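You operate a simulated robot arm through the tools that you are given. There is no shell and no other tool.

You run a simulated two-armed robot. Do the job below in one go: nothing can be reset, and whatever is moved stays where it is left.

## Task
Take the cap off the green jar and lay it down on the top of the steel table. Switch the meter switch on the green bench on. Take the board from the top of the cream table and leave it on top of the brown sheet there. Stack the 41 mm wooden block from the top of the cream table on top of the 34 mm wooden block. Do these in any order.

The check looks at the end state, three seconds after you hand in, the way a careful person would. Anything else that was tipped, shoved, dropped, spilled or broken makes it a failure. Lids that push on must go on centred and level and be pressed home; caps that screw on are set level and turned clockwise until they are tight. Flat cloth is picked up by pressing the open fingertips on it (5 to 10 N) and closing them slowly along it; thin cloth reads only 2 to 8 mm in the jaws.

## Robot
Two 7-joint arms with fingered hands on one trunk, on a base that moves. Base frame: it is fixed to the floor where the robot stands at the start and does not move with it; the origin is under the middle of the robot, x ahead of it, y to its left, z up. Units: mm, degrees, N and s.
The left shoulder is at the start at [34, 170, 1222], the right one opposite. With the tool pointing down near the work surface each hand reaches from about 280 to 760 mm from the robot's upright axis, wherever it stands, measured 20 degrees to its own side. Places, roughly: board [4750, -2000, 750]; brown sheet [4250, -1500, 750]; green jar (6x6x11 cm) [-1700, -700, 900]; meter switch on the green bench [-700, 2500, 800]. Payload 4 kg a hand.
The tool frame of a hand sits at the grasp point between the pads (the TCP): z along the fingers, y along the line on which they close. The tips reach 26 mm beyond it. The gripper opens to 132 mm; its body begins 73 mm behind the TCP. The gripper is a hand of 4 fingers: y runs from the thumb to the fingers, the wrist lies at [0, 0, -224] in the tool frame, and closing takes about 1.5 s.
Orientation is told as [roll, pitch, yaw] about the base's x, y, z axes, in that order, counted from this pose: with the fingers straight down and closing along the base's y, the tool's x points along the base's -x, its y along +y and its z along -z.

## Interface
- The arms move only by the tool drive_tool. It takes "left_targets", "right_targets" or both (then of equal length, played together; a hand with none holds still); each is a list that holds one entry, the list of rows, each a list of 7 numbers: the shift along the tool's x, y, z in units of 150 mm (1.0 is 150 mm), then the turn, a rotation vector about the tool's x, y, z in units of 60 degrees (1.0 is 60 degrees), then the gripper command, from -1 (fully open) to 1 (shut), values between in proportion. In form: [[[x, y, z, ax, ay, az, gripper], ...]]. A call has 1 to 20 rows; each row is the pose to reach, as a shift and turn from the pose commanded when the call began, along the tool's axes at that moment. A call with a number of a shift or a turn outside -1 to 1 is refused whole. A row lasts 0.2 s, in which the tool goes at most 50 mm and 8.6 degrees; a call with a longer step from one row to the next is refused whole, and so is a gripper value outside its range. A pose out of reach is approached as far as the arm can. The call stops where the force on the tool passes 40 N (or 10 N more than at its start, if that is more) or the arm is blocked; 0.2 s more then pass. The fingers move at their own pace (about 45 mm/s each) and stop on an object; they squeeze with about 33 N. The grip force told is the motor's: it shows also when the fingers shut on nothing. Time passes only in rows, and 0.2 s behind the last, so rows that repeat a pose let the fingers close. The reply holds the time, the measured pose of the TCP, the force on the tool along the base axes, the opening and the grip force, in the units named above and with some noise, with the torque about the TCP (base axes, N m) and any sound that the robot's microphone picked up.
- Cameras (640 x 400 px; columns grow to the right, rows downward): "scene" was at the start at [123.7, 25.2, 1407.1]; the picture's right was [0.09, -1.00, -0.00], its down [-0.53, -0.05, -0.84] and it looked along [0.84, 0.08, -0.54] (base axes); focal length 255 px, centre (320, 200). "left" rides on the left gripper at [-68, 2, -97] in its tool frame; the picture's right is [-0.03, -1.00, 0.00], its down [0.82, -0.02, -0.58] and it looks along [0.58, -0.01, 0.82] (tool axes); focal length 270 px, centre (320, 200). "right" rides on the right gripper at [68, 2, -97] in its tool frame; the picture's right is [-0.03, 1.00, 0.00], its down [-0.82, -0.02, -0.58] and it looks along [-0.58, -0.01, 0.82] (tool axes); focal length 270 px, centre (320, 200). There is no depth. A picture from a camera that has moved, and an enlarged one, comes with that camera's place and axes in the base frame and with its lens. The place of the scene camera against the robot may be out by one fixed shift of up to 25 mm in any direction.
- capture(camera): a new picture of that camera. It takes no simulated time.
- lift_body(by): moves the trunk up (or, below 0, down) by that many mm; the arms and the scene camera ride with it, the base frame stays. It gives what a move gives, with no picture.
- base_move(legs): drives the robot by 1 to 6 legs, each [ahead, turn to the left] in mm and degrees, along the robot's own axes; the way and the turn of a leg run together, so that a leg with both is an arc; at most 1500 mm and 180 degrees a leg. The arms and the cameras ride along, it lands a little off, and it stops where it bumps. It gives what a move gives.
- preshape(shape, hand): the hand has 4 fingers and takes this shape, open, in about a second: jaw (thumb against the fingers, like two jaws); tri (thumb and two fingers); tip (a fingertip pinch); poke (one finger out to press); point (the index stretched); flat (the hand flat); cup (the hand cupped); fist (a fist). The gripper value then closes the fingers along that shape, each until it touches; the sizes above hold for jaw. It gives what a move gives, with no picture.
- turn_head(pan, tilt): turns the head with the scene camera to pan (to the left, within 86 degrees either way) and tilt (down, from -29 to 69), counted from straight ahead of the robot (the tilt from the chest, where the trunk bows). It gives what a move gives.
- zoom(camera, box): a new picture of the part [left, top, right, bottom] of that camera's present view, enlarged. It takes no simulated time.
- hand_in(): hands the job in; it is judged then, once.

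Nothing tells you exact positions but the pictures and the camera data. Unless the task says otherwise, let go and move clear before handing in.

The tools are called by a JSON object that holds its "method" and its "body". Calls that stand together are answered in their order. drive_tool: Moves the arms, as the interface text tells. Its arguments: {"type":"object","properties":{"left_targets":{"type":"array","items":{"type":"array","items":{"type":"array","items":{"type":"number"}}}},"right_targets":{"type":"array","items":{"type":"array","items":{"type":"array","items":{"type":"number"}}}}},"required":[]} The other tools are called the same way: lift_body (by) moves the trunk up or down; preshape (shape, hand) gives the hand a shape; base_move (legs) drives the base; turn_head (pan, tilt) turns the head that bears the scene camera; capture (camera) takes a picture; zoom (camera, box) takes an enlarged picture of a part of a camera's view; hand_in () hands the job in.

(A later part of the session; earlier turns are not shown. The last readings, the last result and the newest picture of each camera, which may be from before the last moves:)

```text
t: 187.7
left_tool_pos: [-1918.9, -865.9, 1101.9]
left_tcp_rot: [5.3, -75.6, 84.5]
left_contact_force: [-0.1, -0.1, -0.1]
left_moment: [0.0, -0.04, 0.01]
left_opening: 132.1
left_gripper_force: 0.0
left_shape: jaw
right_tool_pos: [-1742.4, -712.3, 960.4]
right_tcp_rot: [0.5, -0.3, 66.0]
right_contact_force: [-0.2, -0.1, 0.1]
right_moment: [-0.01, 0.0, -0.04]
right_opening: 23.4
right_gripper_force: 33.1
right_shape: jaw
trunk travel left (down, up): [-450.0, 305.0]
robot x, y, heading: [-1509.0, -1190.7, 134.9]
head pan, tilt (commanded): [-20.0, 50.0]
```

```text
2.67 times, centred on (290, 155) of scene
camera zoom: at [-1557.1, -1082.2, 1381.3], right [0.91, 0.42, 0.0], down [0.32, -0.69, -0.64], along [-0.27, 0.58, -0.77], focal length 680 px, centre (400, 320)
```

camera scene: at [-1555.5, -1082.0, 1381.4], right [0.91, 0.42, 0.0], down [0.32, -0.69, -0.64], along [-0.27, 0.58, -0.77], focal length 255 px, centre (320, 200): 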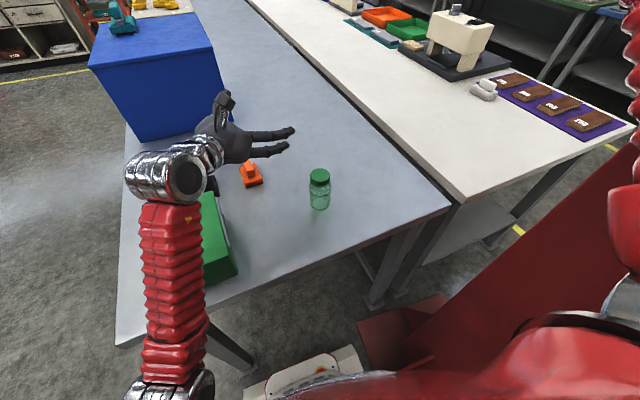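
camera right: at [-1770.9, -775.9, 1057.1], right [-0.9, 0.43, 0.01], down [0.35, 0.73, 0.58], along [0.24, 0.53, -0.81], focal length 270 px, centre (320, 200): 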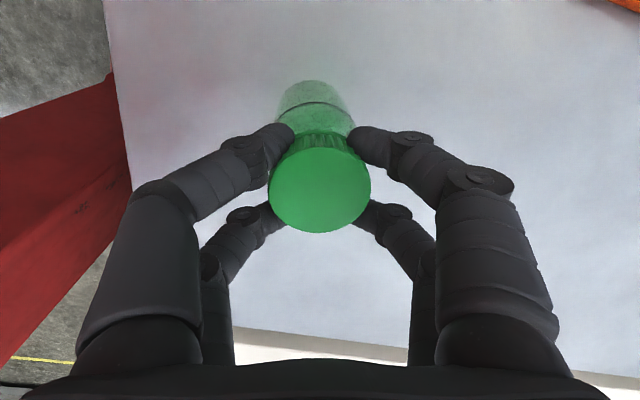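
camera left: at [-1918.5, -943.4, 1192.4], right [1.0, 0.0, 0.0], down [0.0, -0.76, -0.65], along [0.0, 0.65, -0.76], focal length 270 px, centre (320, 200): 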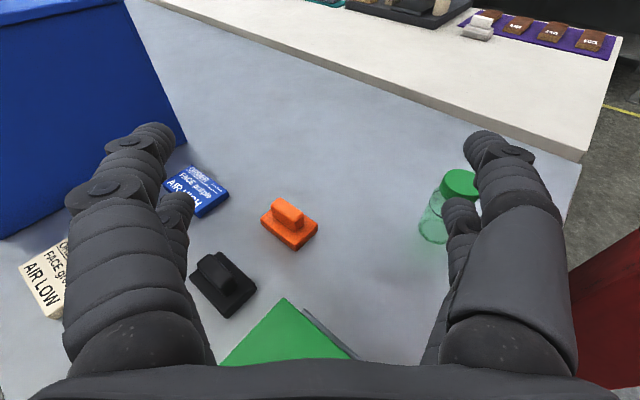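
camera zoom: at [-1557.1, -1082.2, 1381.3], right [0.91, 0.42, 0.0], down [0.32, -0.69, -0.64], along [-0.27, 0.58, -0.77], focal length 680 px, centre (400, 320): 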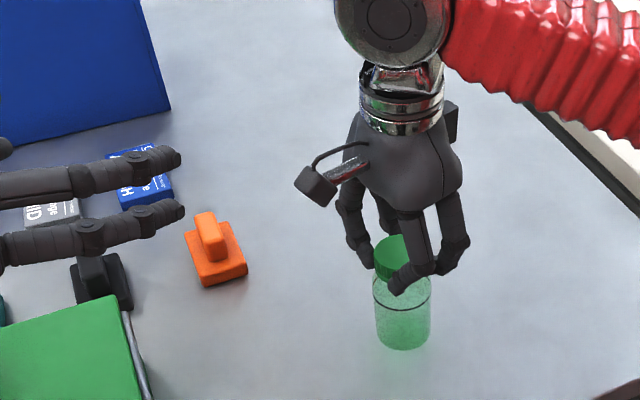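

The cap is gripped with the same hold as before. I lift the jar gently and check that it hangs straight.

{"method": "drive_tool", "body": {"right_targets": [[[0, 0, -0.05, 0, 0, 0, 1], [0, 0, -0.15, 0, 0, 0, 1], [0, 0, -0.3, 0, 0, 0, 1], [0, 0, -0.5, 0, 0, 0, 1], [0, 0, -0.7, 0, 0, 0, 1], [0, 0, -0.9, 0, 0, 0, 1], [0, 0, -1.0, 0, 0, 0, 1]]]}}

{"method": "capture", "body": {"camera": "right"}}

{"method": "capture", "body": {"camera": "scene"}}

```text
t: 189.3
left_tool_pos: [-1919.0, -866.3, 1101.5]
left_tcp_rot: [5.3, -75.6, 84.4]
left_contact_force: [0.9, -0.5, 0.0]
left_moment: [-0.04, 0.0, -0.02]
left_opening: 132.3
left_gripper_force: 0.0
left_shape: jaw
right_tool_pos: [-1743.4, -712.7, 1110.6]
right_tcp_rot: [0.5, -0.3, 66.1]
right_contact_force: [0.1, 0.4, -0.5]
right_moment: [0.0, 0.01, 0.0]
right_opening: 23.3
right_gripper_force: 33.1
right_shape: jaw
trunk travel left (down, up): [-450.0, 305.0]
robot x, y, heading: [-1508.0, -1194.1, 134.9]
head pan, tilt (commanded): [-20.0, 50.0]
```

```text
taken
camera right: at [-1772.3, -776.4, 1206.3], right [-0.9, 0.43, 0.01], down [0.35, 0.73, 0.58], along [0.24, 0.53, -0.81], focal length 270 px, centre (320, 200)
```

right: 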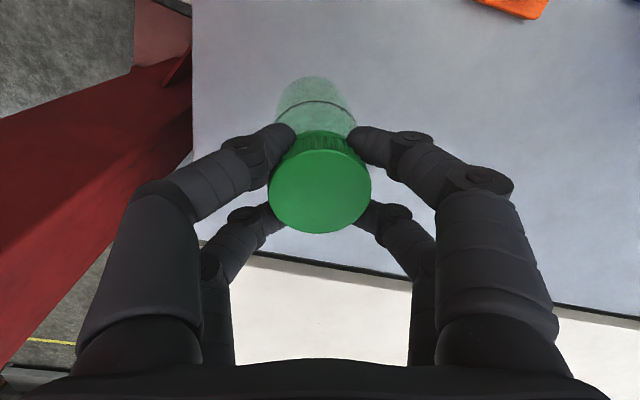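

```text
taken
camera scene: at [-1557.1, -1082.3, 1381.3], right [0.91, 0.42, 0.0], down [0.32, -0.69, -0.64], along [-0.27, 0.58, -0.77], focal length 255 px, centre (320, 200)
```

scene: 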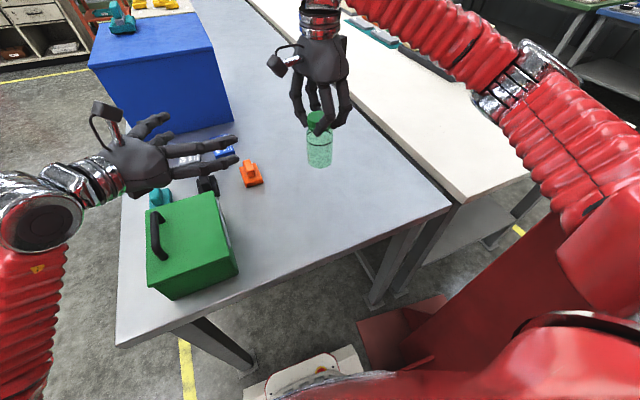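

The jar hangs straight from the cap. I move it sideways to stand in front of the open left hand, at the right height.

{"method": "drive_tool", "body": {"right_targets": [[[0.05, 0.11, -0.12, 0, 0, 0, 1], [0.1, 0.22, -0.24, 0, 0, 0, 1], [0.15, 0.33, -0.36, 0, 0, 0, 1], [0.2, 0.44, -0.48, 0, 0, 0, 1], [0.24, 0.54, -0.48, 0, 0, 0, 1]]]}}

{"method": "drive_tool", "body": {"right_targets": [[[0.06, 0.13, 0, 0, 0, 0, 1], [0.12, 0.26, 0, 0, 0, 0, 1], [0.18, 0.4, 0, 0, 0, 0, 1], [0.24, 0.535, 0, 0, 0, 0, 1], [0.24, 0.535, 0, 0, 0, 0, 1]]]}}

{"method": "capture", "body": {"camera": "left"}}

{"method": "capture", "body": {"camera": "scene"}}

```text
t: 190.5
left_tool_pos: [-1919.1, -865.6, 1100.8]
left_tcp_rot: [5.1, -75.5, 84.7]
left_contact_force: [-0.2, 0.3, -0.7]
left_moment: [-0.04, -0.01, -0.01]
left_opening: 132.1
left_gripper_force: 0.1
left_shape: jaw
right_tool_pos: [-1830.4, -714.4, 1183.3]
right_tcp_rot: [0.5, -0.3, 66.1]
right_contact_force: [0.1, 0.1, -1.0]
right_moment: [0.0, -0.03, 0.01]
right_opening: 23.1
right_gripper_force: 33.1
right_shape: jaw
trunk travel left (down, up): [-450.0, 305.0]
robot x, y, heading: [-1509.3, -1188.4, 135.2]
head pan, tilt (commanded): [-20.0, 50.0]
```

```text
t: 191.7
left_tool_pos: [-1919.0, -865.3, 1101.8]
left_tcp_rot: [5.2, -75.5, 84.4]
left_contact_force: [-0.5, 0.7, 0.0]
left_moment: [0.0, -0.03, 0.0]
left_opening: 131.9
left_gripper_force: 0.0
left_shape: jaw
right_tool_pos: [-1918.8, -714.5, 1182.8]
right_tcp_rot: [0.5, -0.3, 66.2]
right_contact_force: [-0.5, 0.2, -1.1]
right_moment: [-0.03, -0.05, -0.03]
right_opening: 23.1
right_gripper_force: 32.9
right_shape: jaw
trunk travel left (down, up): [-450.0, 305.0]
robot x, y, heading: [-1510.8, -1192.4, 135.2]
head pan, tilt (commanded): [-20.0, 50.0]
```

```text
taken
camera left: at [-1918.6, -943.2, 1192.2], right [1.0, 0.0, 0.0], down [0.0, -0.76, -0.65], along [0.0, 0.65, -0.76], focal length 270 px, centre (320, 200)
```

left: 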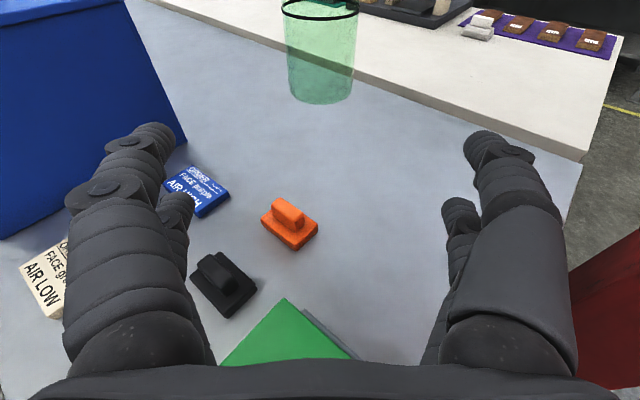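

```text
taken
camera scene: at [-1556.9, -1081.8, 1381.3], right [0.91, 0.42, 0.0], down [0.32, -0.69, -0.64], along [-0.27, 0.58, -0.77], focal length 255 px, centre (320, 200)
```

scene: 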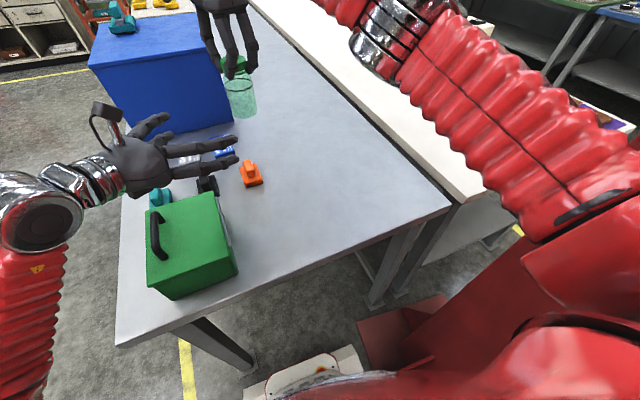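

The jar is lined up with the open left hand. I move it straight in between the left fingers.

{"method": "drive_tool", "body": {"right_targets": [[[0.15, -0.067, 0, 0, 0, 0, 1], [0.3, -0.134, 0, 0, 0, 0, 1], [0.45, -0.2, 0, 0, 0, 0, 1], [0.6, -0.267, 0, 0, 0, 0, 1], [0.75, -0.334, 0, 0, 0, 0, 1], [0.9, -0.401, 0, 0, 0, 0, 1], [0.9, -0.401, 0, 0, 0, 0, 1]]]}}

{"method": "capture", "body": {"camera": "left"}}

{"method": "capture", "body": {"camera": "right"}}

{"method": "zoom", "body": {"camera": "scene", "box": [100, 0, 340, 200]}}

```text
t: 193.3
left_tool_pos: [-1919.3, -864.6, 1102.1]
left_tcp_rot: [5.3, -75.6, 84.5]
left_contact_force: [-0.9, -0.7, -0.1]
left_moment: [-0.02, 0.02, 0.01]
left_opening: 132.0
left_gripper_force: 0.0
left_shape: jaw
right_tool_pos: [-1920.0, -861.8, 1179.5]
right_tcp_rot: [0.5, -0.3, 66.1]
right_contact_force: [0.4, -0.5, -0.8]
right_moment: [-0.03, 0.01, 0.01]
right_opening: 22.9
right_gripper_force: 32.8
right_shape: jaw
trunk travel left (down, up): [-450.0, 305.0]
robot x, y, heading: [-1511.9, -1191.7, 134.9]
head pan, tilt (commanded): [-20.0, 50.0]
```

```text
taken
camera left: at [-1918.8, -943.3, 1192.1], right [1.0, 0.0, 0.0], down [0.0, -0.76, -0.65], along [0.0, 0.65, -0.76], focal length 270 px, centre (320, 200)
```

left: 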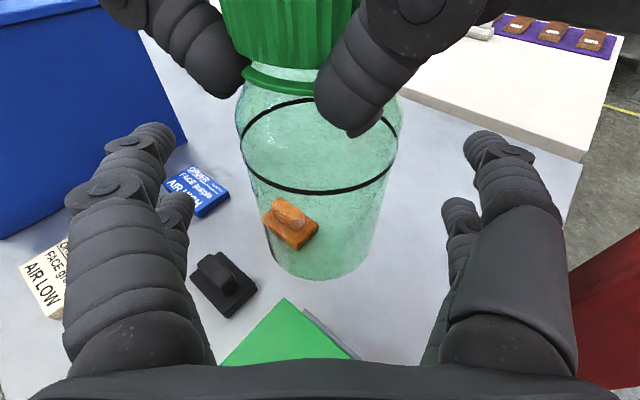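

```text
taken
camera right: at [-1947.3, -924.8, 1276.2], right [-0.9, 0.43, 0.01], down [0.35, 0.73, 0.58], along [0.24, 0.53, -0.81], focal length 270 px, centre (320, 200)
```

right: 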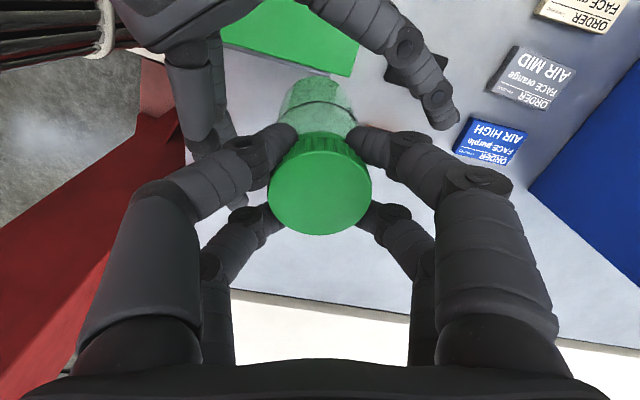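

```text
2.00 times, centred on (220, 100) of scene
camera zoom: at [-1557.2, -1081.9, 1381.3], right [0.91, 0.42, 0.0], down [0.32, -0.69, -0.64], along [-0.27, 0.58, -0.77], focal length 510 px, centre (520, 400)
```

zoom: 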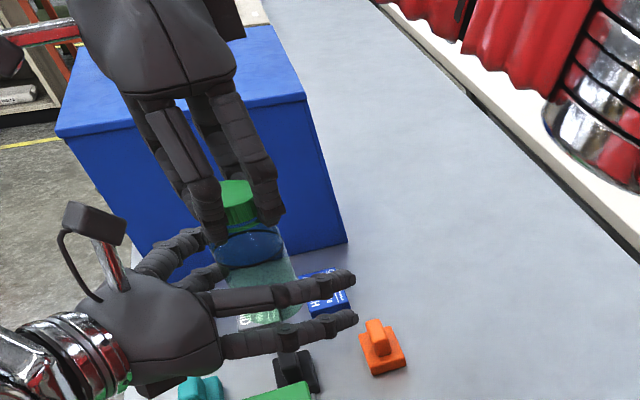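

The jar body is right between the left fingers, below the right hand's tips. I close the left hand on the body.

{"method": "drive_tool", "body": {"left_targets": [[[0, 0, 0, 0, 0, 0, -0.5], [0, 0, 0, 0, 0, 0, -0.2], [0, 0, 0, 0, 0, 0, 0.0], [0, 0, 0, 0, 0, 0, 0.2], [0, 0, 0, 0, 0, 0, 0.4], [0, 0, 0, 0, 0, 0, 0.7], [0, 0, 0, 0, 0, 0, 1], [0, 0, 0, 0, 0, 0, 1], [0, 0, 0, 0, 0, 0, 1]]]}}

{"method": "capture", "body": {"camera": "left"}}

{"method": "capture", "body": {"camera": "right"}}

```text
t: 195.3
left_tool_pos: [-1918.3, -865.1, 1102.4]
left_tcp_rot: [5.1, -75.5, 84.6]
left_contact_force: [3.1, 9.9, -0.4]
left_moment: [-0.3, 0.04, -0.09]
left_opening: 34.7
left_gripper_force: 32.8
left_shape: jaw
right_tool_pos: [-1919.9, -861.2, 1180.3]
right_tcp_rot: [0.5, -0.3, 66.2]
right_contact_force: [-3.2, -9.3, 1.6]
right_moment: [-0.46, 0.18, 0.04]
right_opening: 22.8
right_gripper_force: 32.7
right_shape: jaw
trunk travel left (down, up): [-450.0, 305.0]
robot x, y, heading: [-1510.4, -1190.5, 134.9]
head pan, tilt (commanded): [-20.0, 50.0]
```

```text
taken
camera left: at [-1918.5, -943.3, 1191.9], right [1.0, 0.0, 0.0], down [0.0, -0.76, -0.65], along [0.0, 0.65, -0.76], focal length 270 px, centre (320, 200)
```

left: 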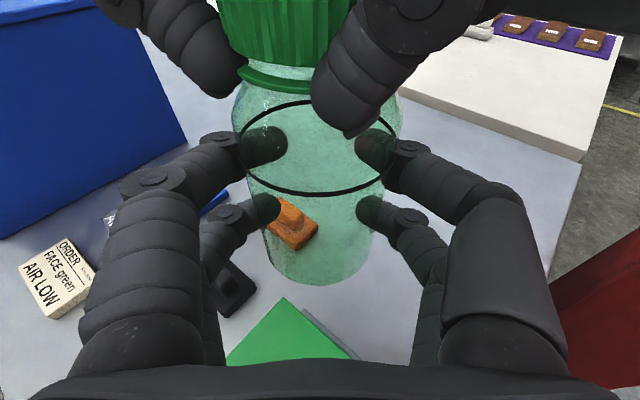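

```text
taken
camera right: at [-1947.4, -925.6, 1276.6], right [-0.9, 0.43, 0.01], down [0.35, 0.73, 0.58], along [0.24, 0.53, -0.81], focal length 270 px, centre (320, 200)
```

right: 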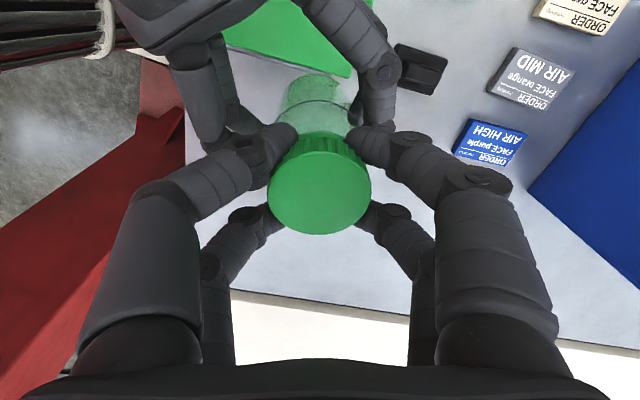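

Both hands hold the jar now. I twist the right hand counter-clockwise by about 50° and watch the torque.

{"method": "drive_tool", "body": {"right_targets": [[[0.015, -0.007, 0, 0, 0, -0.12, 1], [0.015, -0.007, 0, 0, 0, -0.24, 1], [0.015, -0.007, 0, 0, 0, -0.36, 1], [0.015, -0.007, 0, 0, 0, -0.48, 1], [0.015, -0.007, 0, 0, 0, -0.6, 1], [0.015, -0.007, 0, 0, 0, -0.72, 1], [0.015, -0.007, 0, 0, 0, -0.83, 1]]]}}

{"method": "capture", "body": {"camera": "left"}}

{"method": "capture", "body": {"camera": "right"}}

```text
t: 196.9
left_tool_pos: [-1919.2, -865.1, 1100.4]
left_tcp_rot: [4.4, -75.3, 85.2]
left_contact_force: [0.2, 19.2, -3.8]
left_moment: [-0.27, -0.03, 0.36]
left_opening: 19.7
left_gripper_force: 33.4
left_shape: jaw
right_tool_pos: [-1920.2, -870.7, 1182.4]
right_tcp_rot: [0.7, 0.0, 114.3]
right_contact_force: [-0.8, -20.3, 2.6]
right_moment: [-1.41, 0.08, -0.4]
right_opening: 18.0
right_gripper_force: 33.5
right_shape: jaw
trunk travel left (down, up): [-450.0, 305.0]
robot x, y, heading: [-1508.2, -1192.9, 135.0]
head pan, tilt (commanded): [-20.0, 50.0]
stopped in row 7 (left hand): the force on the tool passed its limit at 40 N (the readings are from after the stop); the commanded pose is now the measured one
```

```text
taken
camera left: at [-1918.7, -942.5, 1190.6], right [1.0, 0.0, 0.0], down [0.0, -0.77, -0.64], along [0.0, 0.64, -0.77], focal length 270 px, centre (320, 200)
```

left: 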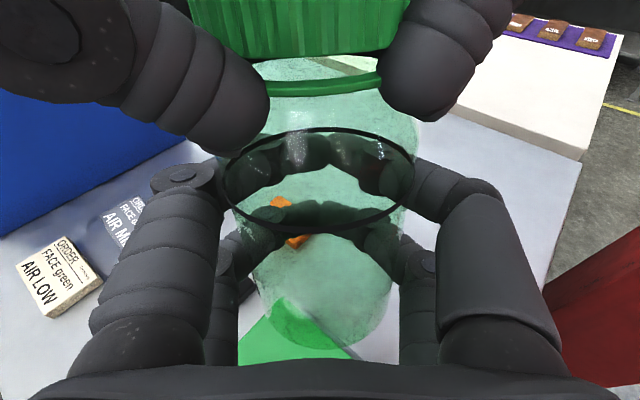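

```text
taken
camera right: at [-1892.1, -935.0, 1279.5], right [-0.92, -0.39, 0.01], down [-0.31, 0.75, 0.58], along [-0.23, 0.53, -0.82], focal length 270 px, centre (320, 200)
```

right: 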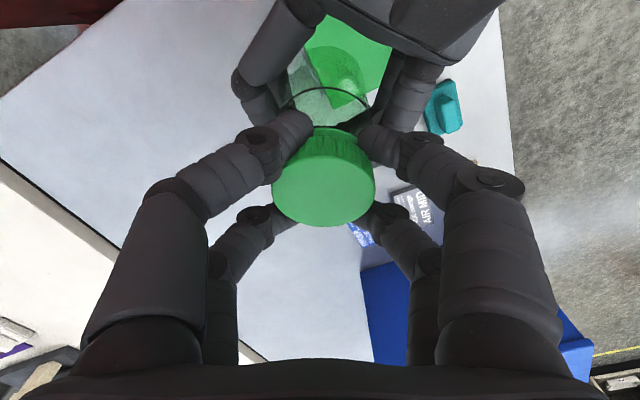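

The twist stopped at the force limit; the jar shifted toward the left palm. I zoom in from both hands to see the state of the cap and jar.

{"method": "zoom", "body": {"camera": "left", "box": [180, 0, 460, 175]}}

{"method": "zoom", "body": {"camera": "right", "box": [220, 60, 420, 240]}}

{"method": "zoom", "body": {"camera": "scene", "box": [100, 0, 340, 200]}}

```text
2.29 times, centred on (320, 88) of left
camera zoom: at [-1918.7, -942.5, 1190.6], right [1.0, 0.0, 0.0], down [0.0, -0.77, -0.64], along [0.0, 0.64, -0.77], focal length 618 px, centre (320, 457)
```

zoom: 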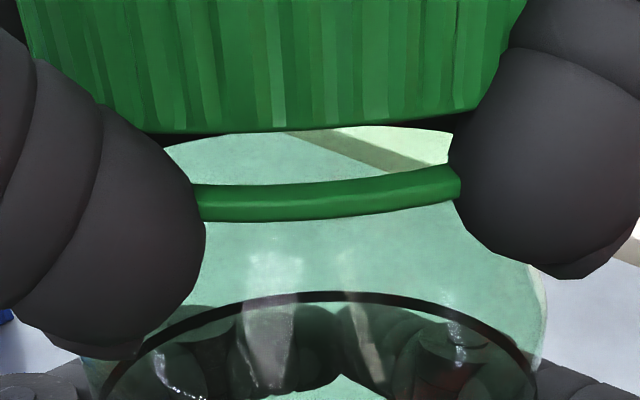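

```text
2.22 times, centred on (320, 150) of right
camera zoom: at [-1892.1, -935.0, 1279.5], right [-0.92, -0.39, 0.01], down [-0.31, 0.75, 0.58], along [-0.23, 0.53, -0.82], focal length 601 px, centre (320, 311)
```

zoom: 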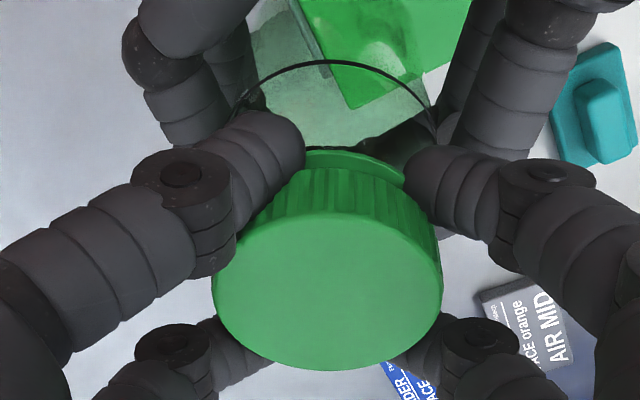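

```text
2.00 times, centred on (220, 100) of scene
camera zoom: at [-1557.3, -1082.5, 1381.3], right [0.91, 0.42, 0.0], down [0.32, -0.69, -0.64], along [-0.27, 0.58, -0.77], focal length 510 px, centre (520, 400)
```

zoom: 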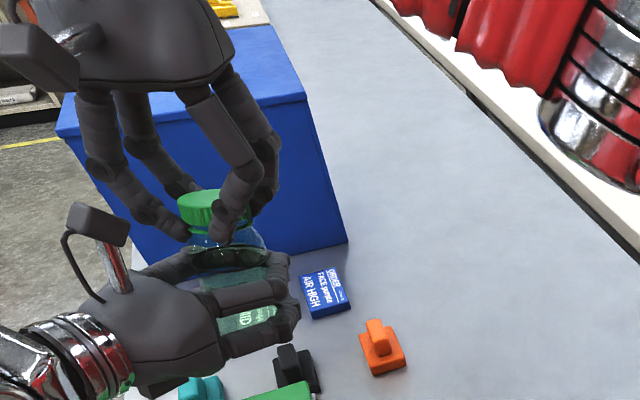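

The cap has risen off its ring, so the thread is already loose, but the jar has slipped toward the left palm. I'll ease the left hand backward so its fingers grip the jar at its middle again, while the right hand keeps hold.

{"method": "drive_tool", "body": {"left_targets": [[[0, 0, -0.02, 0, 0, 0, 1], [0, 0, -0.04, 0, 0, 0, 1], [0, 0, -0.06, 0, 0, 0, 1], [0, 0, -0.08, 0, 0, 0, 1], [0, 0, -0.08, 0, 0, 0, 1]]]}}

{"method": "capture", "body": {"camera": "left"}}

{"method": "zoom", "body": {"camera": "scene", "box": [100, 0, 340, 200]}}

```text
t: 197.5
left_tool_pos: [-1918.5, -870.5, 1100.3]
left_tcp_rot: [3.8, -75.2, 85.7]
left_contact_force: [-0.4, 17.9, -0.2]
left_moment: [-0.27, -0.08, 0.32]
left_opening: 19.7
left_gripper_force: 33.2
left_shape: jaw
right_tool_pos: [-1921.0, -875.6, 1183.5]
right_tcp_rot: [1.0, 0.4, 114.9]
right_contact_force: [0.3, -18.7, -1.2]
right_moment: [-1.23, 0.03, -0.36]
right_opening: 17.7
right_gripper_force: 33.3
right_shape: jaw
trunk travel left (down, up): [-450.0, 305.0]
robot x, y, heading: [-1512.9, -1190.0, 135.2]
head pan, tilt (commanded): [-20.0, 50.0]
stopped in row 2 (left hand): the force on the tool passed its limit at 42 N (the readings are from after the stop); the commanded pose is now the measured one
```

```text
taken
camera left: at [-1919.0, -947.0, 1191.3], right [1.0, 0.0, 0.01], down [0.0, -0.77, -0.64], along [0.01, 0.64, -0.77], focal length 270 px, centre (320, 200)
```

left: 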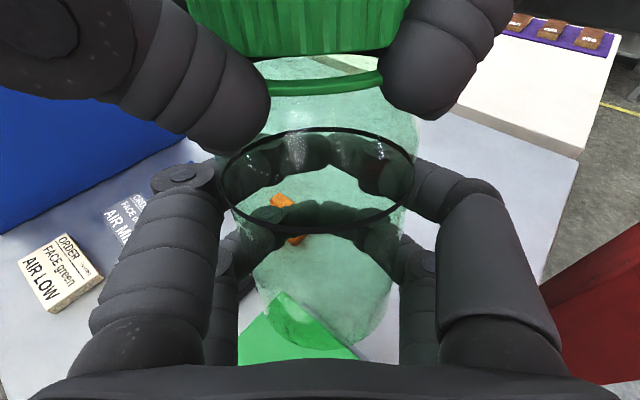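

```text
2.00 times, centred on (220, 100) of scene
camera zoom: at [-1557.2, -1082.3, 1381.3], right [0.91, 0.42, 0.0], down [0.32, -0.69, -0.64], along [-0.27, 0.58, -0.77], focal length 510 px, centre (520, 400)
```

zoom: 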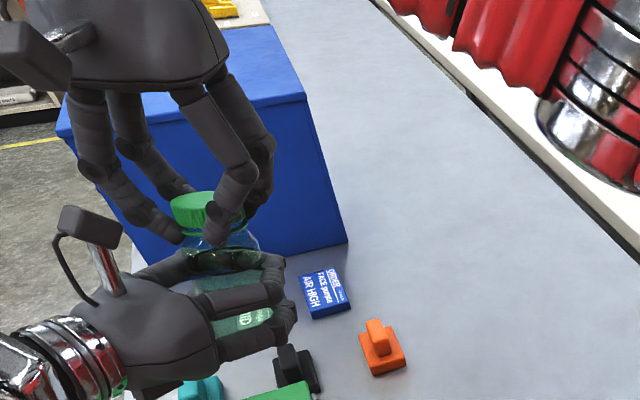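

The hands and jar only moved together; before doing anything else I want to know whether the cap is free of the neck. I zoom closely on the cap from the right and scene cameras.

{"method": "zoom", "body": {"camera": "right", "box": [260, 80, 390, 180]}}

{"method": "zoom", "body": {"camera": "scene", "box": [150, 70, 260, 180]}}

{"method": "zoom", "body": {"camera": "left", "box": [200, 100, 440, 380]}}

```text
4.00 times, centred on (325, 130) of right
camera zoom: at [-1891.6, -938.5, 1281.1], right [-0.92, -0.4, 0.02], down [-0.32, 0.76, 0.57], along [-0.24, 0.52, -0.82], focal length 1081 px, centre (300, 480)
```

zoom: 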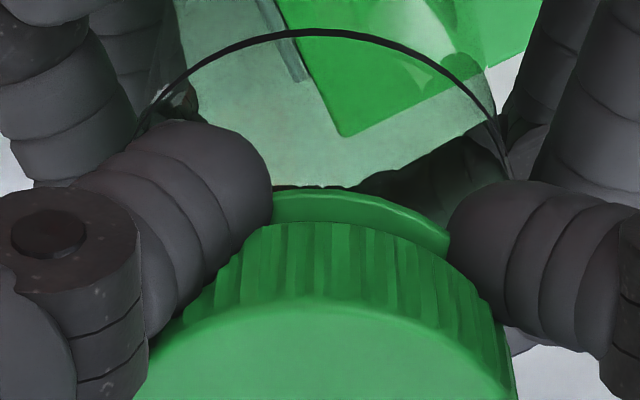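

```text
3.64 times, centred on (205, 125) of scene
camera zoom: at [-1557.2, -1082.3, 1381.3], right [0.91, 0.42, 0.0], down [0.32, -0.69, -0.64], along [-0.27, 0.58, -0.77], focal length 927 px, centre (738, 473)
```

zoom: 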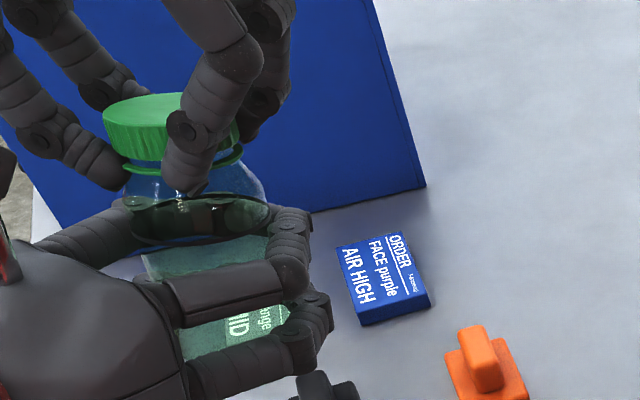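

```text
1.43 times, centred on (320, 240) of left
camera zoom: at [-1919.0, -947.0, 1191.3], right [1.0, 0.0, 0.01], down [0.0, -0.77, -0.64], along [0.01, 0.64, -0.77], focal length 386 px, centre (320, 143)
```

zoom: 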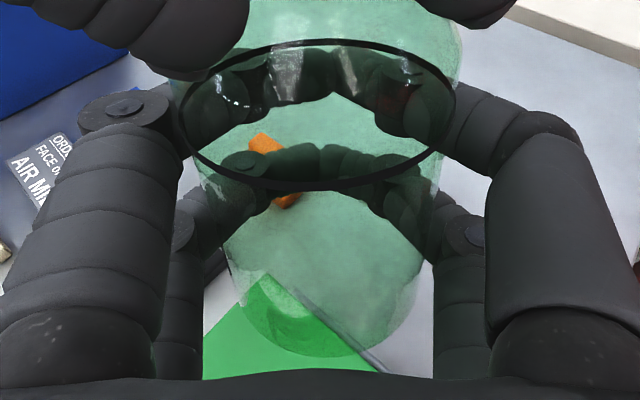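

The cap looks slightly lifted and tilted off its ring. I'll test by raising the right hand 3 mm: if the cap is still threaded, the pull force will rise.

{"method": "drive_tool", "body": {"right_targets": [[[0, 0, -0.01, 0, 0, 0, 1], [0, 0, -0.02, 0, 0, 0, 1]]]}}

{"method": "zoom", "body": {"camera": "left", "box": [180, 0, 460, 175]}}

{"method": "zoom", "body": {"camera": "scene", "box": [150, 70, 260, 180]}}

```text
t: 198.1
left_tool_pos: [-1918.7, -869.6, 1102.6]
left_tcp_rot: [4.3, -75.5, 85.4]
left_contact_force: [1.0, 27.6, 8.1]
left_moment: [-0.61, -0.06, 0.23]
left_opening: 19.5
left_gripper_force: 32.4
left_shape: jaw
right_tool_pos: [-1920.4, -873.2, 1186.5]
right_tcp_rot: [0.8, 0.5, 114.8]
right_contact_force: [-1.1, -26.9, -8.8]
right_moment: [-1.71, 0.11, -0.29]
right_opening: 17.7
right_gripper_force: 33.0
right_shape: jaw
trunk travel left (down, up): [-450.0, 305.0]
robot x, y, heading: [-1511.0, -1188.4, 135.0]
head pan, tilt (commanded): [-20.0, 50.0]
```

```text
2.29 times, centred on (320, 88) of left
camera zoom: at [-1918.6, -947.4, 1192.4], right [1.0, 0.0, 0.01], down [0.0, -0.76, -0.64], along [0.01, 0.64, -0.76], focal length 618 px, centre (320, 457)
```

zoom: 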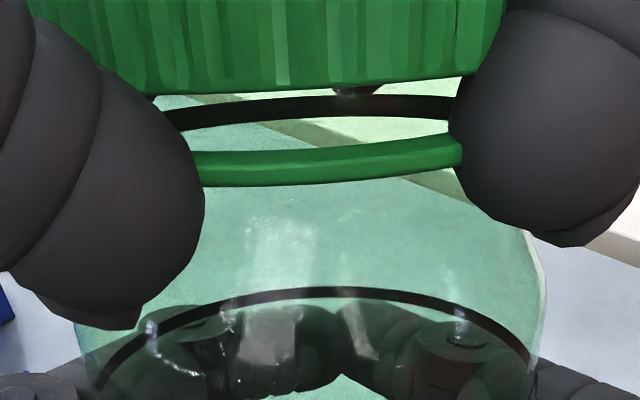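

```text
3.64 times, centred on (205, 125) of scene
camera zoom: at [-1557.2, -1082.2, 1381.3], right [0.91, 0.42, 0.0], down [0.32, -0.69, -0.64], along [-0.27, 0.58, -0.77], focal length 927 px, centre (738, 473)
```

zoom: 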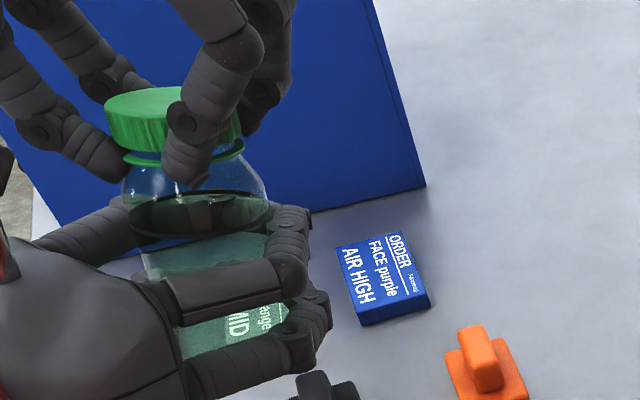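

Raising 3 mm produced an 8 N pull with no change of the gap, so cap and jar still move as one. I'll raise another 4 mm to confirm that the cap is still threaded before relaxing the left hand.

{"method": "drive_tool", "body": {"right_targets": [[[0, 0, -0.013, 0, 0, 0, 1], [0, 0, -0.027, 0, 0, 0, 1]]]}}

{"method": "zoom", "body": {"camera": "left", "box": [180, 0, 460, 175]}}

{"method": "zoom", "body": {"camera": "scene", "box": [150, 70, 260, 180]}}

```text
t: 198.7
left_tool_pos: [-1917.5, -870.2, 1103.2]
left_tcp_rot: [4.5, -75.5, 85.2]
left_contact_force: [2.4, 26.7, 21.6]
left_moment: [-0.72, -0.05, 0.22]
left_opening: 19.9
left_gripper_force: 32.5
left_shape: jaw
right_tool_pos: [-1920.6, -872.7, 1190.4]
right_tcp_rot: [0.7, 0.4, 114.8]
right_contact_force: [-2.2, -26.8, -21.8]
right_moment: [-1.72, 0.28, -0.23]
right_opening: 17.4
right_gripper_force: 33.3
right_shape: jaw
trunk travel left (down, up): [-450.0, 305.0]
robot x, y, heading: [-1515.1, -1190.8, 134.7]
head pan, tilt (commanded): [-20.0, 50.0]
```

```text
2.29 times, centred on (320, 88) of left
camera zoom: at [-1918.6, -947.8, 1193.4], right [1.0, 0.0, 0.01], down [0.0, -0.76, -0.65], along [0.01, 0.65, -0.76], focal length 618 px, centre (320, 457)
```

zoom: 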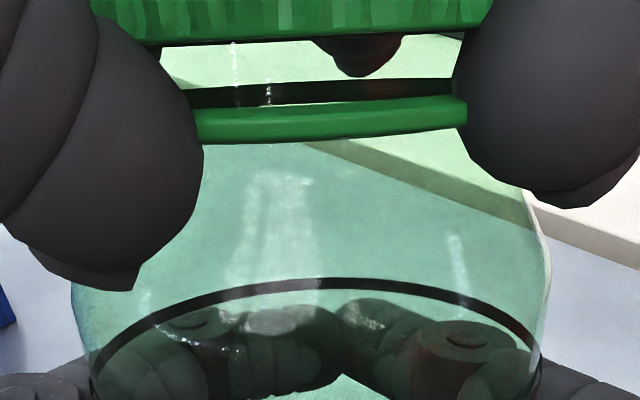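

```text
3.64 times, centred on (205, 125) of scene
camera zoom: at [-1557.2, -1082.2, 1381.3], right [0.91, 0.42, 0.0], down [0.32, -0.69, -0.64], along [-0.27, 0.58, -0.77], focal length 927 px, centre (738, 473)
```

zoom: 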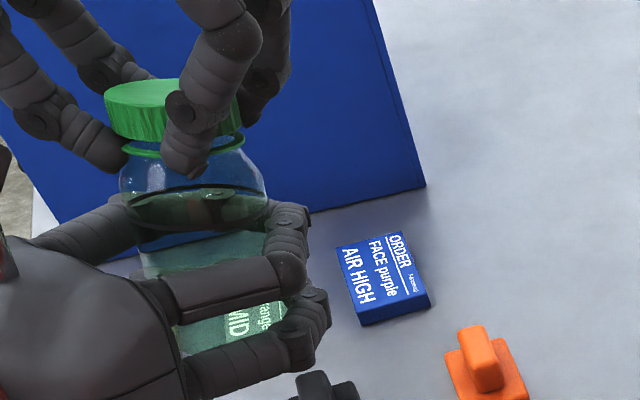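

The cap holds 22 N of pull without sliding, and the gap shows it has begun to unscrew but is still threaded. I'll ease the pull, open the left hand, and take the jar back to the table to finish there with the thread now loosened.

{"method": "drive_tool", "body": {"right_targets": [[[0, 0, 0.015, 0, 0, 0, 1], [0, 0, 0.03, 0, 0, 0, 1], [0, 0, 0.047, 0, 0, 0, 1]]]}}

{"method": "drive_tool", "body": {"left_targets": [[[0, 0, 0, 0, 0, 0, 0.6], [0, 0, 0, 0, 0, 0, 0.4], [0, 0, 0, 0, 0, 0, 0.2], [0, 0, 0, 0, 0, 0, 0], [0, 0, 0, 0, 0, 0, -0.3], [0, 0, 0, 0, 0, 0, -0.6], [0, 0, 0, 0, 0, 0, -1], [0, 0, 0, 0, 0, 0, -1]]]}}

{"method": "capture", "body": {"camera": "left"}}

{"method": "capture", "body": {"camera": "right"}}

```text
t: 199.5
left_tool_pos: [-1918.5, -870.1, 1097.8]
left_tcp_rot: [3.7, -74.9, 86.0]
left_contact_force: [1.0, 23.8, 4.8]
left_moment: [-0.49, -0.06, 0.17]
left_opening: 19.4
left_gripper_force: 33.0
left_shape: jaw
right_tool_pos: [-1921.3, -875.1, 1185.2]
right_tcp_rot: [1.0, 0.4, 114.7]
right_contact_force: [-1.8, -23.9, -4.1]
right_moment: [-1.63, 0.18, -0.27]
right_opening: 17.9
right_gripper_force: 32.9
right_shape: jaw
trunk travel left (down, up): [-450.0, 305.0]
robot x, y, heading: [-1510.4, -1188.6, 134.8]
head pan, tilt (commanded): [-20.0, 50.0]
```

```text
t: 201.3
left_tool_pos: [-1918.4, -870.4, 1100.1]
left_tcp_rot: [4.1, -75.2, 85.7]
left_contact_force: [0.5, 0.4, 0.3]
left_moment: [0.02, 0.02, 0.0]
left_opening: 131.7
left_gripper_force: 0.0
left_shape: jaw
right_tool_pos: [-1921.5, -873.3, 1184.0]
right_tcp_rot: [0.8, 0.3, 114.6]
right_contact_force: [-0.3, -0.8, -1.2]
right_moment: [0.01, -0.03, 0.01]
right_opening: 17.9
right_gripper_force: 33.5
right_shape: jaw
trunk travel left (down, up): [-450.0, 305.0]
robot x, y, heading: [-1510.4, -1189.2, 134.9]
head pan, tilt (commanded): [-20.0, 50.0]
```

```text
taken
camera left: at [-1918.9, -947.3, 1191.5], right [1.0, 0.0, 0.01], down [0.0, -0.77, -0.64], along [0.01, 0.64, -0.77], focal length 270 px, centre (320, 200)
```

left: 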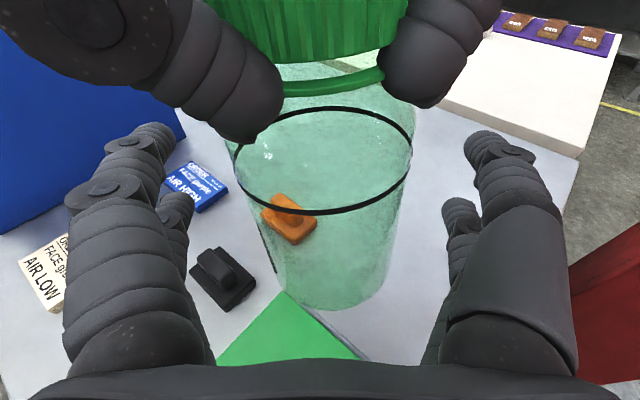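

```text
taken
camera right: at [-1891.9, -935.9, 1280.9], right [-0.92, -0.39, 0.01], down [-0.31, 0.76, 0.57], along [-0.24, 0.52, -0.82], focal length 270 px, centre (320, 200)
```

right: 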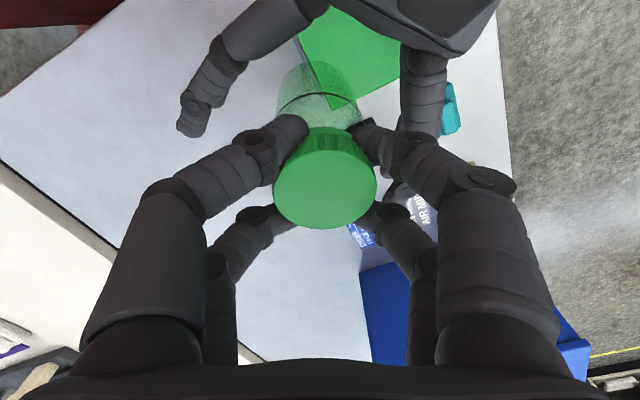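

The jar stayed with the cap, slightly tilted in the right hand. I bring it out of the left hand's reach, turning the right hand back clockwise for another twist later.

{"method": "drive_tool", "body": {"right_targets": [[[-0.16, -0.074, 0, 0, 0, 0, 1], [-0.32, -0.148, 0, 0, 0, 0, 1], [-0.48, -0.222, 0, 0, 0, 0, 1], [-0.64, -0.296, 0, 0, 0, 0, 1], [-0.8, -0.37, 0, 0, 0, 0, 1], [-0.97, -0.444, 0, 0, 0, 0, 1]]]}}

{"method": "drive_tool", "body": {"right_targets": [[[0, 0, 0, 0, 0, 0.13, 1], [0, 0, 0, 0, 0, 0.26, 1], [0, 0, 0, 0, 0, 0.39, 1], [0, 0, 0, 0, 0, 0.52, 1], [0, 0, 0, 0, 0, 0.65, 1], [0, 0, 0, 0, 0, 0.78, 1], [0, 0, 0, 0, 0, 0.9, 1]]]}}

{"method": "capture", "body": {"camera": "left"}}

{"method": "zoom", "body": {"camera": "scene", "box": [150, 0, 350, 125]}}

```text
t: 202.7
left_tool_pos: [-1919.6, -869.9, 1101.0]
left_tcp_rot: [4.0, -75.1, 85.6]
left_contact_force: [-0.5, -0.1, 0.7]
left_moment: [-0.02, -0.04, -0.01]
left_opening: 131.7
left_gripper_force: 0.1
left_shape: jaw
right_tool_pos: [-1920.6, -712.8, 1183.8]
right_tcp_rot: [0.8, 0.2, 114.5]
right_contact_force: [-0.5, 0.1, -1.8]
right_moment: [0.0, -0.02, -0.01]
right_opening: 17.6
right_gripper_force: 33.2
right_shape: jaw
trunk travel left (down, up): [-450.0, 305.0]
robot x, y, heading: [-1511.5, -1188.7, 135.0]
head pan, tilt (commanded): [-20.0, 50.0]
```

```text
t: 204.3
left_tool_pos: [-1918.4, -868.6, 1101.0]
left_tcp_rot: [4.1, -75.2, 85.6]
left_contact_force: [0.4, -0.1, 1.0]
left_moment: [0.0, -0.03, 0.04]
left_opening: 131.3
left_gripper_force: 0.0
left_shape: jaw
right_tool_pos: [-1920.6, -712.3, 1182.6]
right_tcp_rot: [0.3, 0.7, 60.5]
right_contact_force: [0.6, 0.1, -0.8]
right_moment: [-0.03, 0.0, 0.0]
right_opening: 18.0
right_gripper_force: 33.4
right_shape: jaw
trunk travel left (down, up): [-450.0, 305.0]
robot x, y, heading: [-1508.3, -1185.1, 134.8]
head pan, tilt (commanded): [-20.0, 50.0]
```

```text
taken
camera left: at [-1918.9, -947.2, 1191.4], right [1.0, 0.0, 0.01], down [0.0, -0.77, -0.64], along [0.01, 0.64, -0.77], focal length 270 px, centre (320, 200)
```

left: 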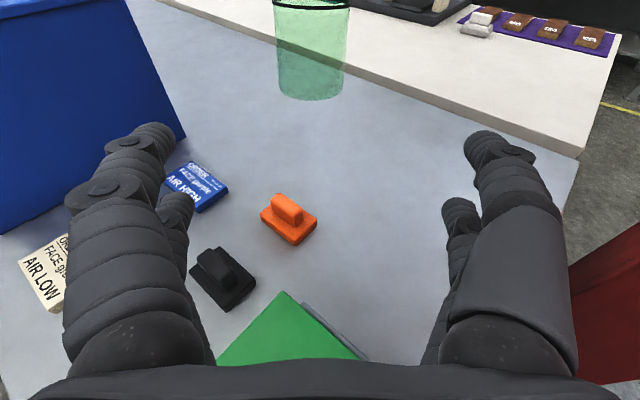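

```text
3.20 times, centred on (250, 62) of scene
camera zoom: at [-1557.2, -1082.1, 1381.3], right [0.91, 0.42, 0.0], down [0.32, -0.69, -0.64], along [-0.27, 0.58, -0.77], focal length 816 px, centre (544, 640)
```

zoom: 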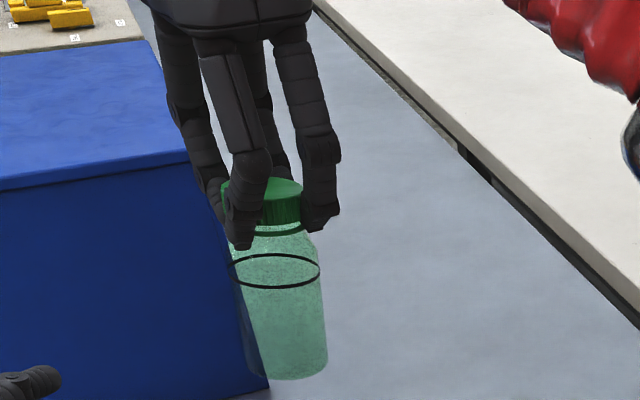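

The jar hangs steadily. I carry it back over its original spot and lower it close to the table.

{"method": "drive_tool", "body": {"right_targets": [[[-0.075, -0.13, 0.05, 0, 0, 0, 1], [-0.15, -0.26, 0.15, 0, 0, 0, 1], [-0.225, -0.39, 0.27, 0, 0, 0, 1], [-0.3, -0.52, 0.4, 0, 0, 0, 1]]]}}

{"method": "drive_tool", "body": {"right_targets": [[[-0.07, -0.13, 0.15, 0, 0, 0, 1], [-0.14, -0.26, 0.3, 0, 0, 0, 1], [-0.21, -0.39, 0.45, 0, 0, 0, 1], [-0.28, -0.51, 0.6, 0, 0, 0, 1], [-0.28, -0.51, 0.75, 0, 0, 0, 1]]]}}

{"method": "capture", "body": {"camera": "right"}}

{"method": "zoom", "body": {"camera": "scene", "box": [240, 80, 400, 230]}}

```text
t: 205.3
left_tool_pos: [-1917.4, -870.2, 1099.7]
left_tcp_rot: [4.1, -75.1, 85.5]
left_contact_force: [0.2, 0.0, 0.5]
left_moment: [0.01, -0.02, -0.01]
left_opening: 131.8
left_gripper_force: 0.2
left_shape: jaw
right_tool_pos: [-1829.7, -711.1, 1120.2]
right_tcp_rot: [0.3, 0.8, 60.6]
right_contact_force: [0.4, 0.0, -0.2]
right_moment: [-0.01, 0.02, -0.02]
right_opening: 17.4
right_gripper_force: 33.1
right_shape: jaw
trunk travel left (down, up): [-450.0, 305.0]
robot x, y, heading: [-1514.0, -1188.2, 135.0]
head pan, tilt (commanded): [-20.0, 50.0]
```

```text
t: 206.5
left_tool_pos: [-1918.5, -869.8, 1100.6]
left_tcp_rot: [4.1, -75.1, 85.7]
left_contact_force: [-0.1, 0.2, 0.5]
left_moment: [0.0, -0.02, 0.0]
left_opening: 132.0
left_gripper_force: 0.0
left_shape: jaw
right_tool_pos: [-1744.7, -715.8, 1006.4]
right_tcp_rot: [0.2, 0.8, 60.5]
right_contact_force: [0.2, -0.2, -0.8]
right_moment: [0.0, -0.03, 0.04]
right_opening: 17.8
right_gripper_force: 32.6
right_shape: jaw
trunk travel left (down, up): [-450.0, 305.0]
robot x, y, heading: [-1512.1, -1190.5, 135.0]
head pan, tilt (commanded): [-20.0, 50.0]
```

```text
taken
camera right: at [-1777.5, -774.0, 1104.0], right [-0.86, 0.51, 0.01], down [0.43, 0.71, 0.57], along [0.29, 0.49, -0.82], focal length 270 px, centre (320, 200)
```

right: 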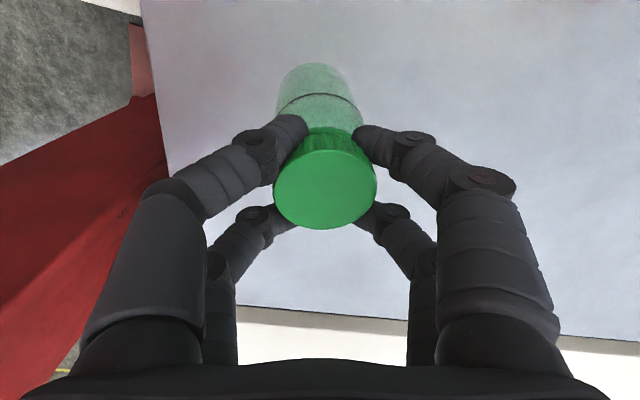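

```text
2.67 times, centred on (320, 155) of scene
camera zoom: at [-1557.4, -1082.0, 1381.3], right [0.91, 0.42, 0.0], down [0.32, -0.69, -0.64], along [-0.27, 0.58, -0.77], focal length 680 px, centre (320, 320)
```

zoom: 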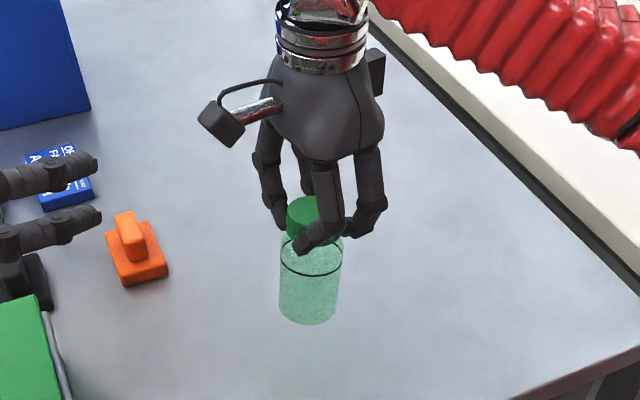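

The jar hovers about 40 mm above its spot. I lower it gently to contact.

{"method": "drive_tool", "body": {"right_targets": [[[0, 0.01, 0.1, 0, 0, 0, 1], [0, 0.02, 0.2, 0, 0, 0, 1], [0, 0.02, 0.22, 0, 0, 0, 1]]]}}

{"method": "drive_tool", "body": {"right_targets": [[[0, 0, 0.013, 0, 0, 0, 1], [0, 0, 0.026, 0, 0, 0, 1], [0, 0, 0.04, 0, 0, 0, 1]]]}}

{"method": "zoom", "body": {"camera": "scene", "box": [270, 110, 380, 230]}}

```text
t: 207.3
left_tool_pos: [-1918.8, -870.3, 1101.0]
left_tcp_rot: [4.0, -75.2, 85.5]
left_contact_force: [0.8, -1.0, 0.0]
left_moment: [0.0, -0.02, -0.04]
left_opening: 132.2
left_gripper_force: 0.1
left_shape: jaw
right_tool_pos: [-1747.7, -712.7, 975.8]
right_tcp_rot: [0.4, 0.7, 60.6]
right_contact_force: [0.0, 0.4, -0.4]
right_moment: [0.04, 0.0, 0.01]
right_opening: 17.7
right_gripper_force: 33.2
right_shape: jaw
trunk travel left (down, up): [-450.0, 305.0]
robot x, y, heading: [-1506.1, -1188.8, 135.0]
head pan, tilt (commanded): [-20.0, 50.0]
```

```text
t: 208.1
left_tool_pos: [-1917.9, -870.4, 1100.4]
left_tcp_rot: [4.1, -75.2, 85.5]
left_contact_force: [-0.3, 0.1, 0.6]
left_moment: [-0.01, 0.0, 0.01]
left_opening: 131.6
left_gripper_force: 0.0
left_shape: jaw
right_tool_pos: [-1748.1, -713.4, 969.5]
right_tcp_rot: [0.3, 0.6, 60.6]
right_contact_force: [0.1, 0.2, -0.9]
right_moment: [0.02, 0.01, 0.01]
right_opening: 18.0
right_gripper_force: 32.6
right_shape: jaw
trunk travel left (down, up): [-450.0, 305.0]
robot x, y, heading: [-1512.2, -1192.4, 134.8]
head pan, tilt (commanded): [-20.0, 50.0]
```

```text
3.33 times, centred on (325, 170) of scene
camera zoom: at [-1557.1, -1082.2, 1381.3], right [0.91, 0.42, 0.0], down [0.32, -0.69, -0.64], along [-0.27, 0.58, -0.77], focal length 850 px, centre (303, 300)
```

zoom: 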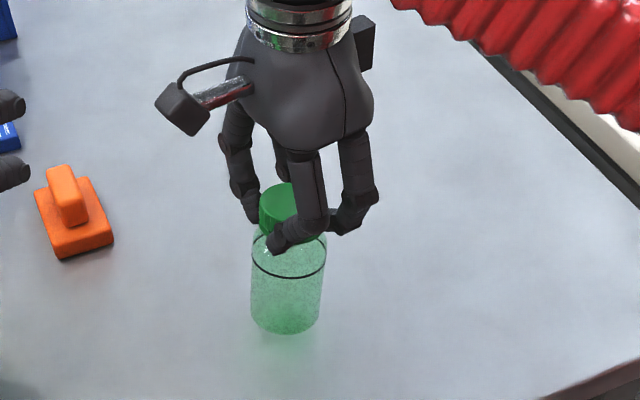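

Not touching yet; I go on down in 2 mm steps until the table pushes back.

{"method": "drive_tool", "body": {"right_targets": [[[0, 0, 0.013, 0, 0, 0, 1], [0, 0, 0.026, 0, 0, 0, 1], [0, 0, 0.04, 0, 0, 0, 1]]]}}

{"method": "drive_tool", "body": {"right_targets": [[[0, 0, 0.013, 0, 0, 0, 1], [0, 0, 0.026, 0, 0, 0, 1]]]}}

```text
t: 208.9
left_tool_pos: [-1917.5, -870.3, 1100.3]
left_tcp_rot: [4.1, -75.2, 85.5]
left_contact_force: [-0.3, 1.2, 0.8]
left_moment: [-0.02, 0.04, -0.01]
left_opening: 132.2
left_gripper_force: 0.1
left_shape: jaw
right_tool_pos: [-1748.9, -714.5, 964.9]
right_tcp_rot: [0.3, 0.7, 60.6]
right_contact_force: [0.5, -0.2, -0.1]
right_moment: [0.0, -0.02, -0.01]
right_opening: 17.5
right_gripper_force: 32.8
right_shape: jaw
trunk travel left (down, up): [-450.0, 305.0]
robot x, y, heading: [-1510.0, -1191.0, 134.8]
head pan, tilt (commanded): [-20.0, 50.0]
```

```text
t: 209.5
left_tool_pos: [-1916.8, -870.3, 1101.3]
left_tcp_rot: [4.1, -75.2, 85.5]
left_contact_force: [-0.7, 0.5, -0.4]
left_moment: [-0.04, -0.01, -0.01]
left_opening: 132.0
left_gripper_force: 0.0
left_shape: jaw
right_tool_pos: [-1748.1, -714.0, 959.7]
right_tcp_rot: [0.4, 0.7, 60.6]
right_contact_force: [-1.1, -1.1, 2.6]
right_moment: [-0.03, 0.0, 0.01]
right_opening: 18.0
right_gripper_force: 32.8
right_shape: jaw
trunk travel left (down, up): [-450.0, 305.0]
robot x, y, heading: [-1509.4, -1190.6, 134.8]
head pan, tilt (commanded): [-20.0, 50.0]
```

Contact at 2.6 N. I press lightly and twist counter-clockwise, watching how the torque compares with the jar's sliding limit.

{"method": "drive_tool", "body": {"right_targets": [[[0, 0, 0.02, 0, 0, 0, 1], [0, 0, 0.035, 0, 0, 0, 1], [0, 0, 0.035, 0, 0, -0.12, 1], [0, 0, 0.035, 0, 0, -0.24, 1]]]}}

{"method": "capture", "body": {"camera": "right"}}

{"method": "zoom", "body": {"camera": "scene", "box": [290, 140, 360, 220]}}

```text
t: 210.5
left_tool_pos: [-1916.8, -872.1, 1101.6]
left_tcp_rot: [4.4, -75.4, 85.2]
left_contact_force: [-0.4, -0.6, 0.0]
left_moment: [0.03, -0.03, 0.02]
left_opening: 132.0
left_gripper_force: 0.0
left_shape: jaw
right_tool_pos: [-1748.4, -714.8, 958.2]
right_tcp_rot: [0.8, 0.6, 75.0]
right_contact_force: [-0.9, -0.5, 34.7]
right_moment: [0.1, 0.37, -0.01]
right_opening: 19.4
right_gripper_force: 32.7
right_shape: jaw
trunk travel left (down, up): [-450.0, 305.0]
robot x, y, heading: [-1509.9, -1192.0, 134.8]
head pan, tilt (commanded): [-20.0, 50.0]
```

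```text
taken
camera right: at [-1764.5, -781.0, 1054.2], right [-0.96, 0.28, 0.01], down [0.24, 0.79, 0.57], along [0.15, 0.55, -0.82], focal length 270 px, centre (320, 200)
```

right: 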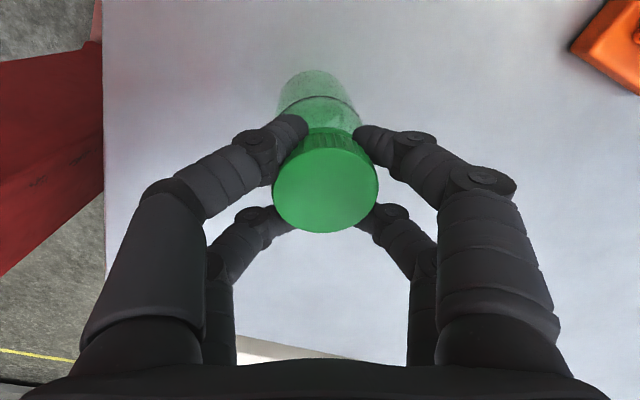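

```text
5.00 times, centred on (325, 180) of scene
camera zoom: at [-1555.5, -1085.1, 1381.8], right [0.91, 0.42, 0.0], down [0.32, -0.69, -0.64], along [-0.27, 0.58, -0.76], focal length 1275 px, centre (295, 300)
```

zoom: 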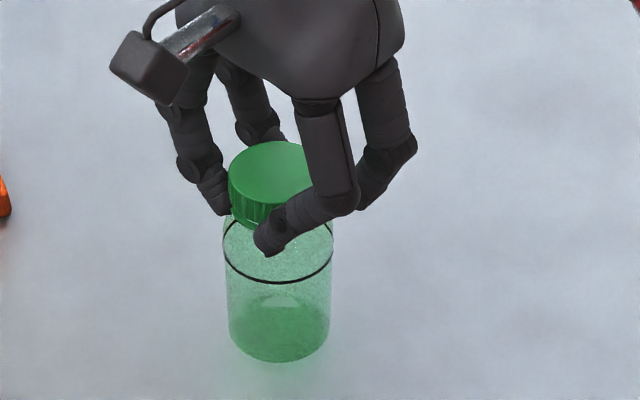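

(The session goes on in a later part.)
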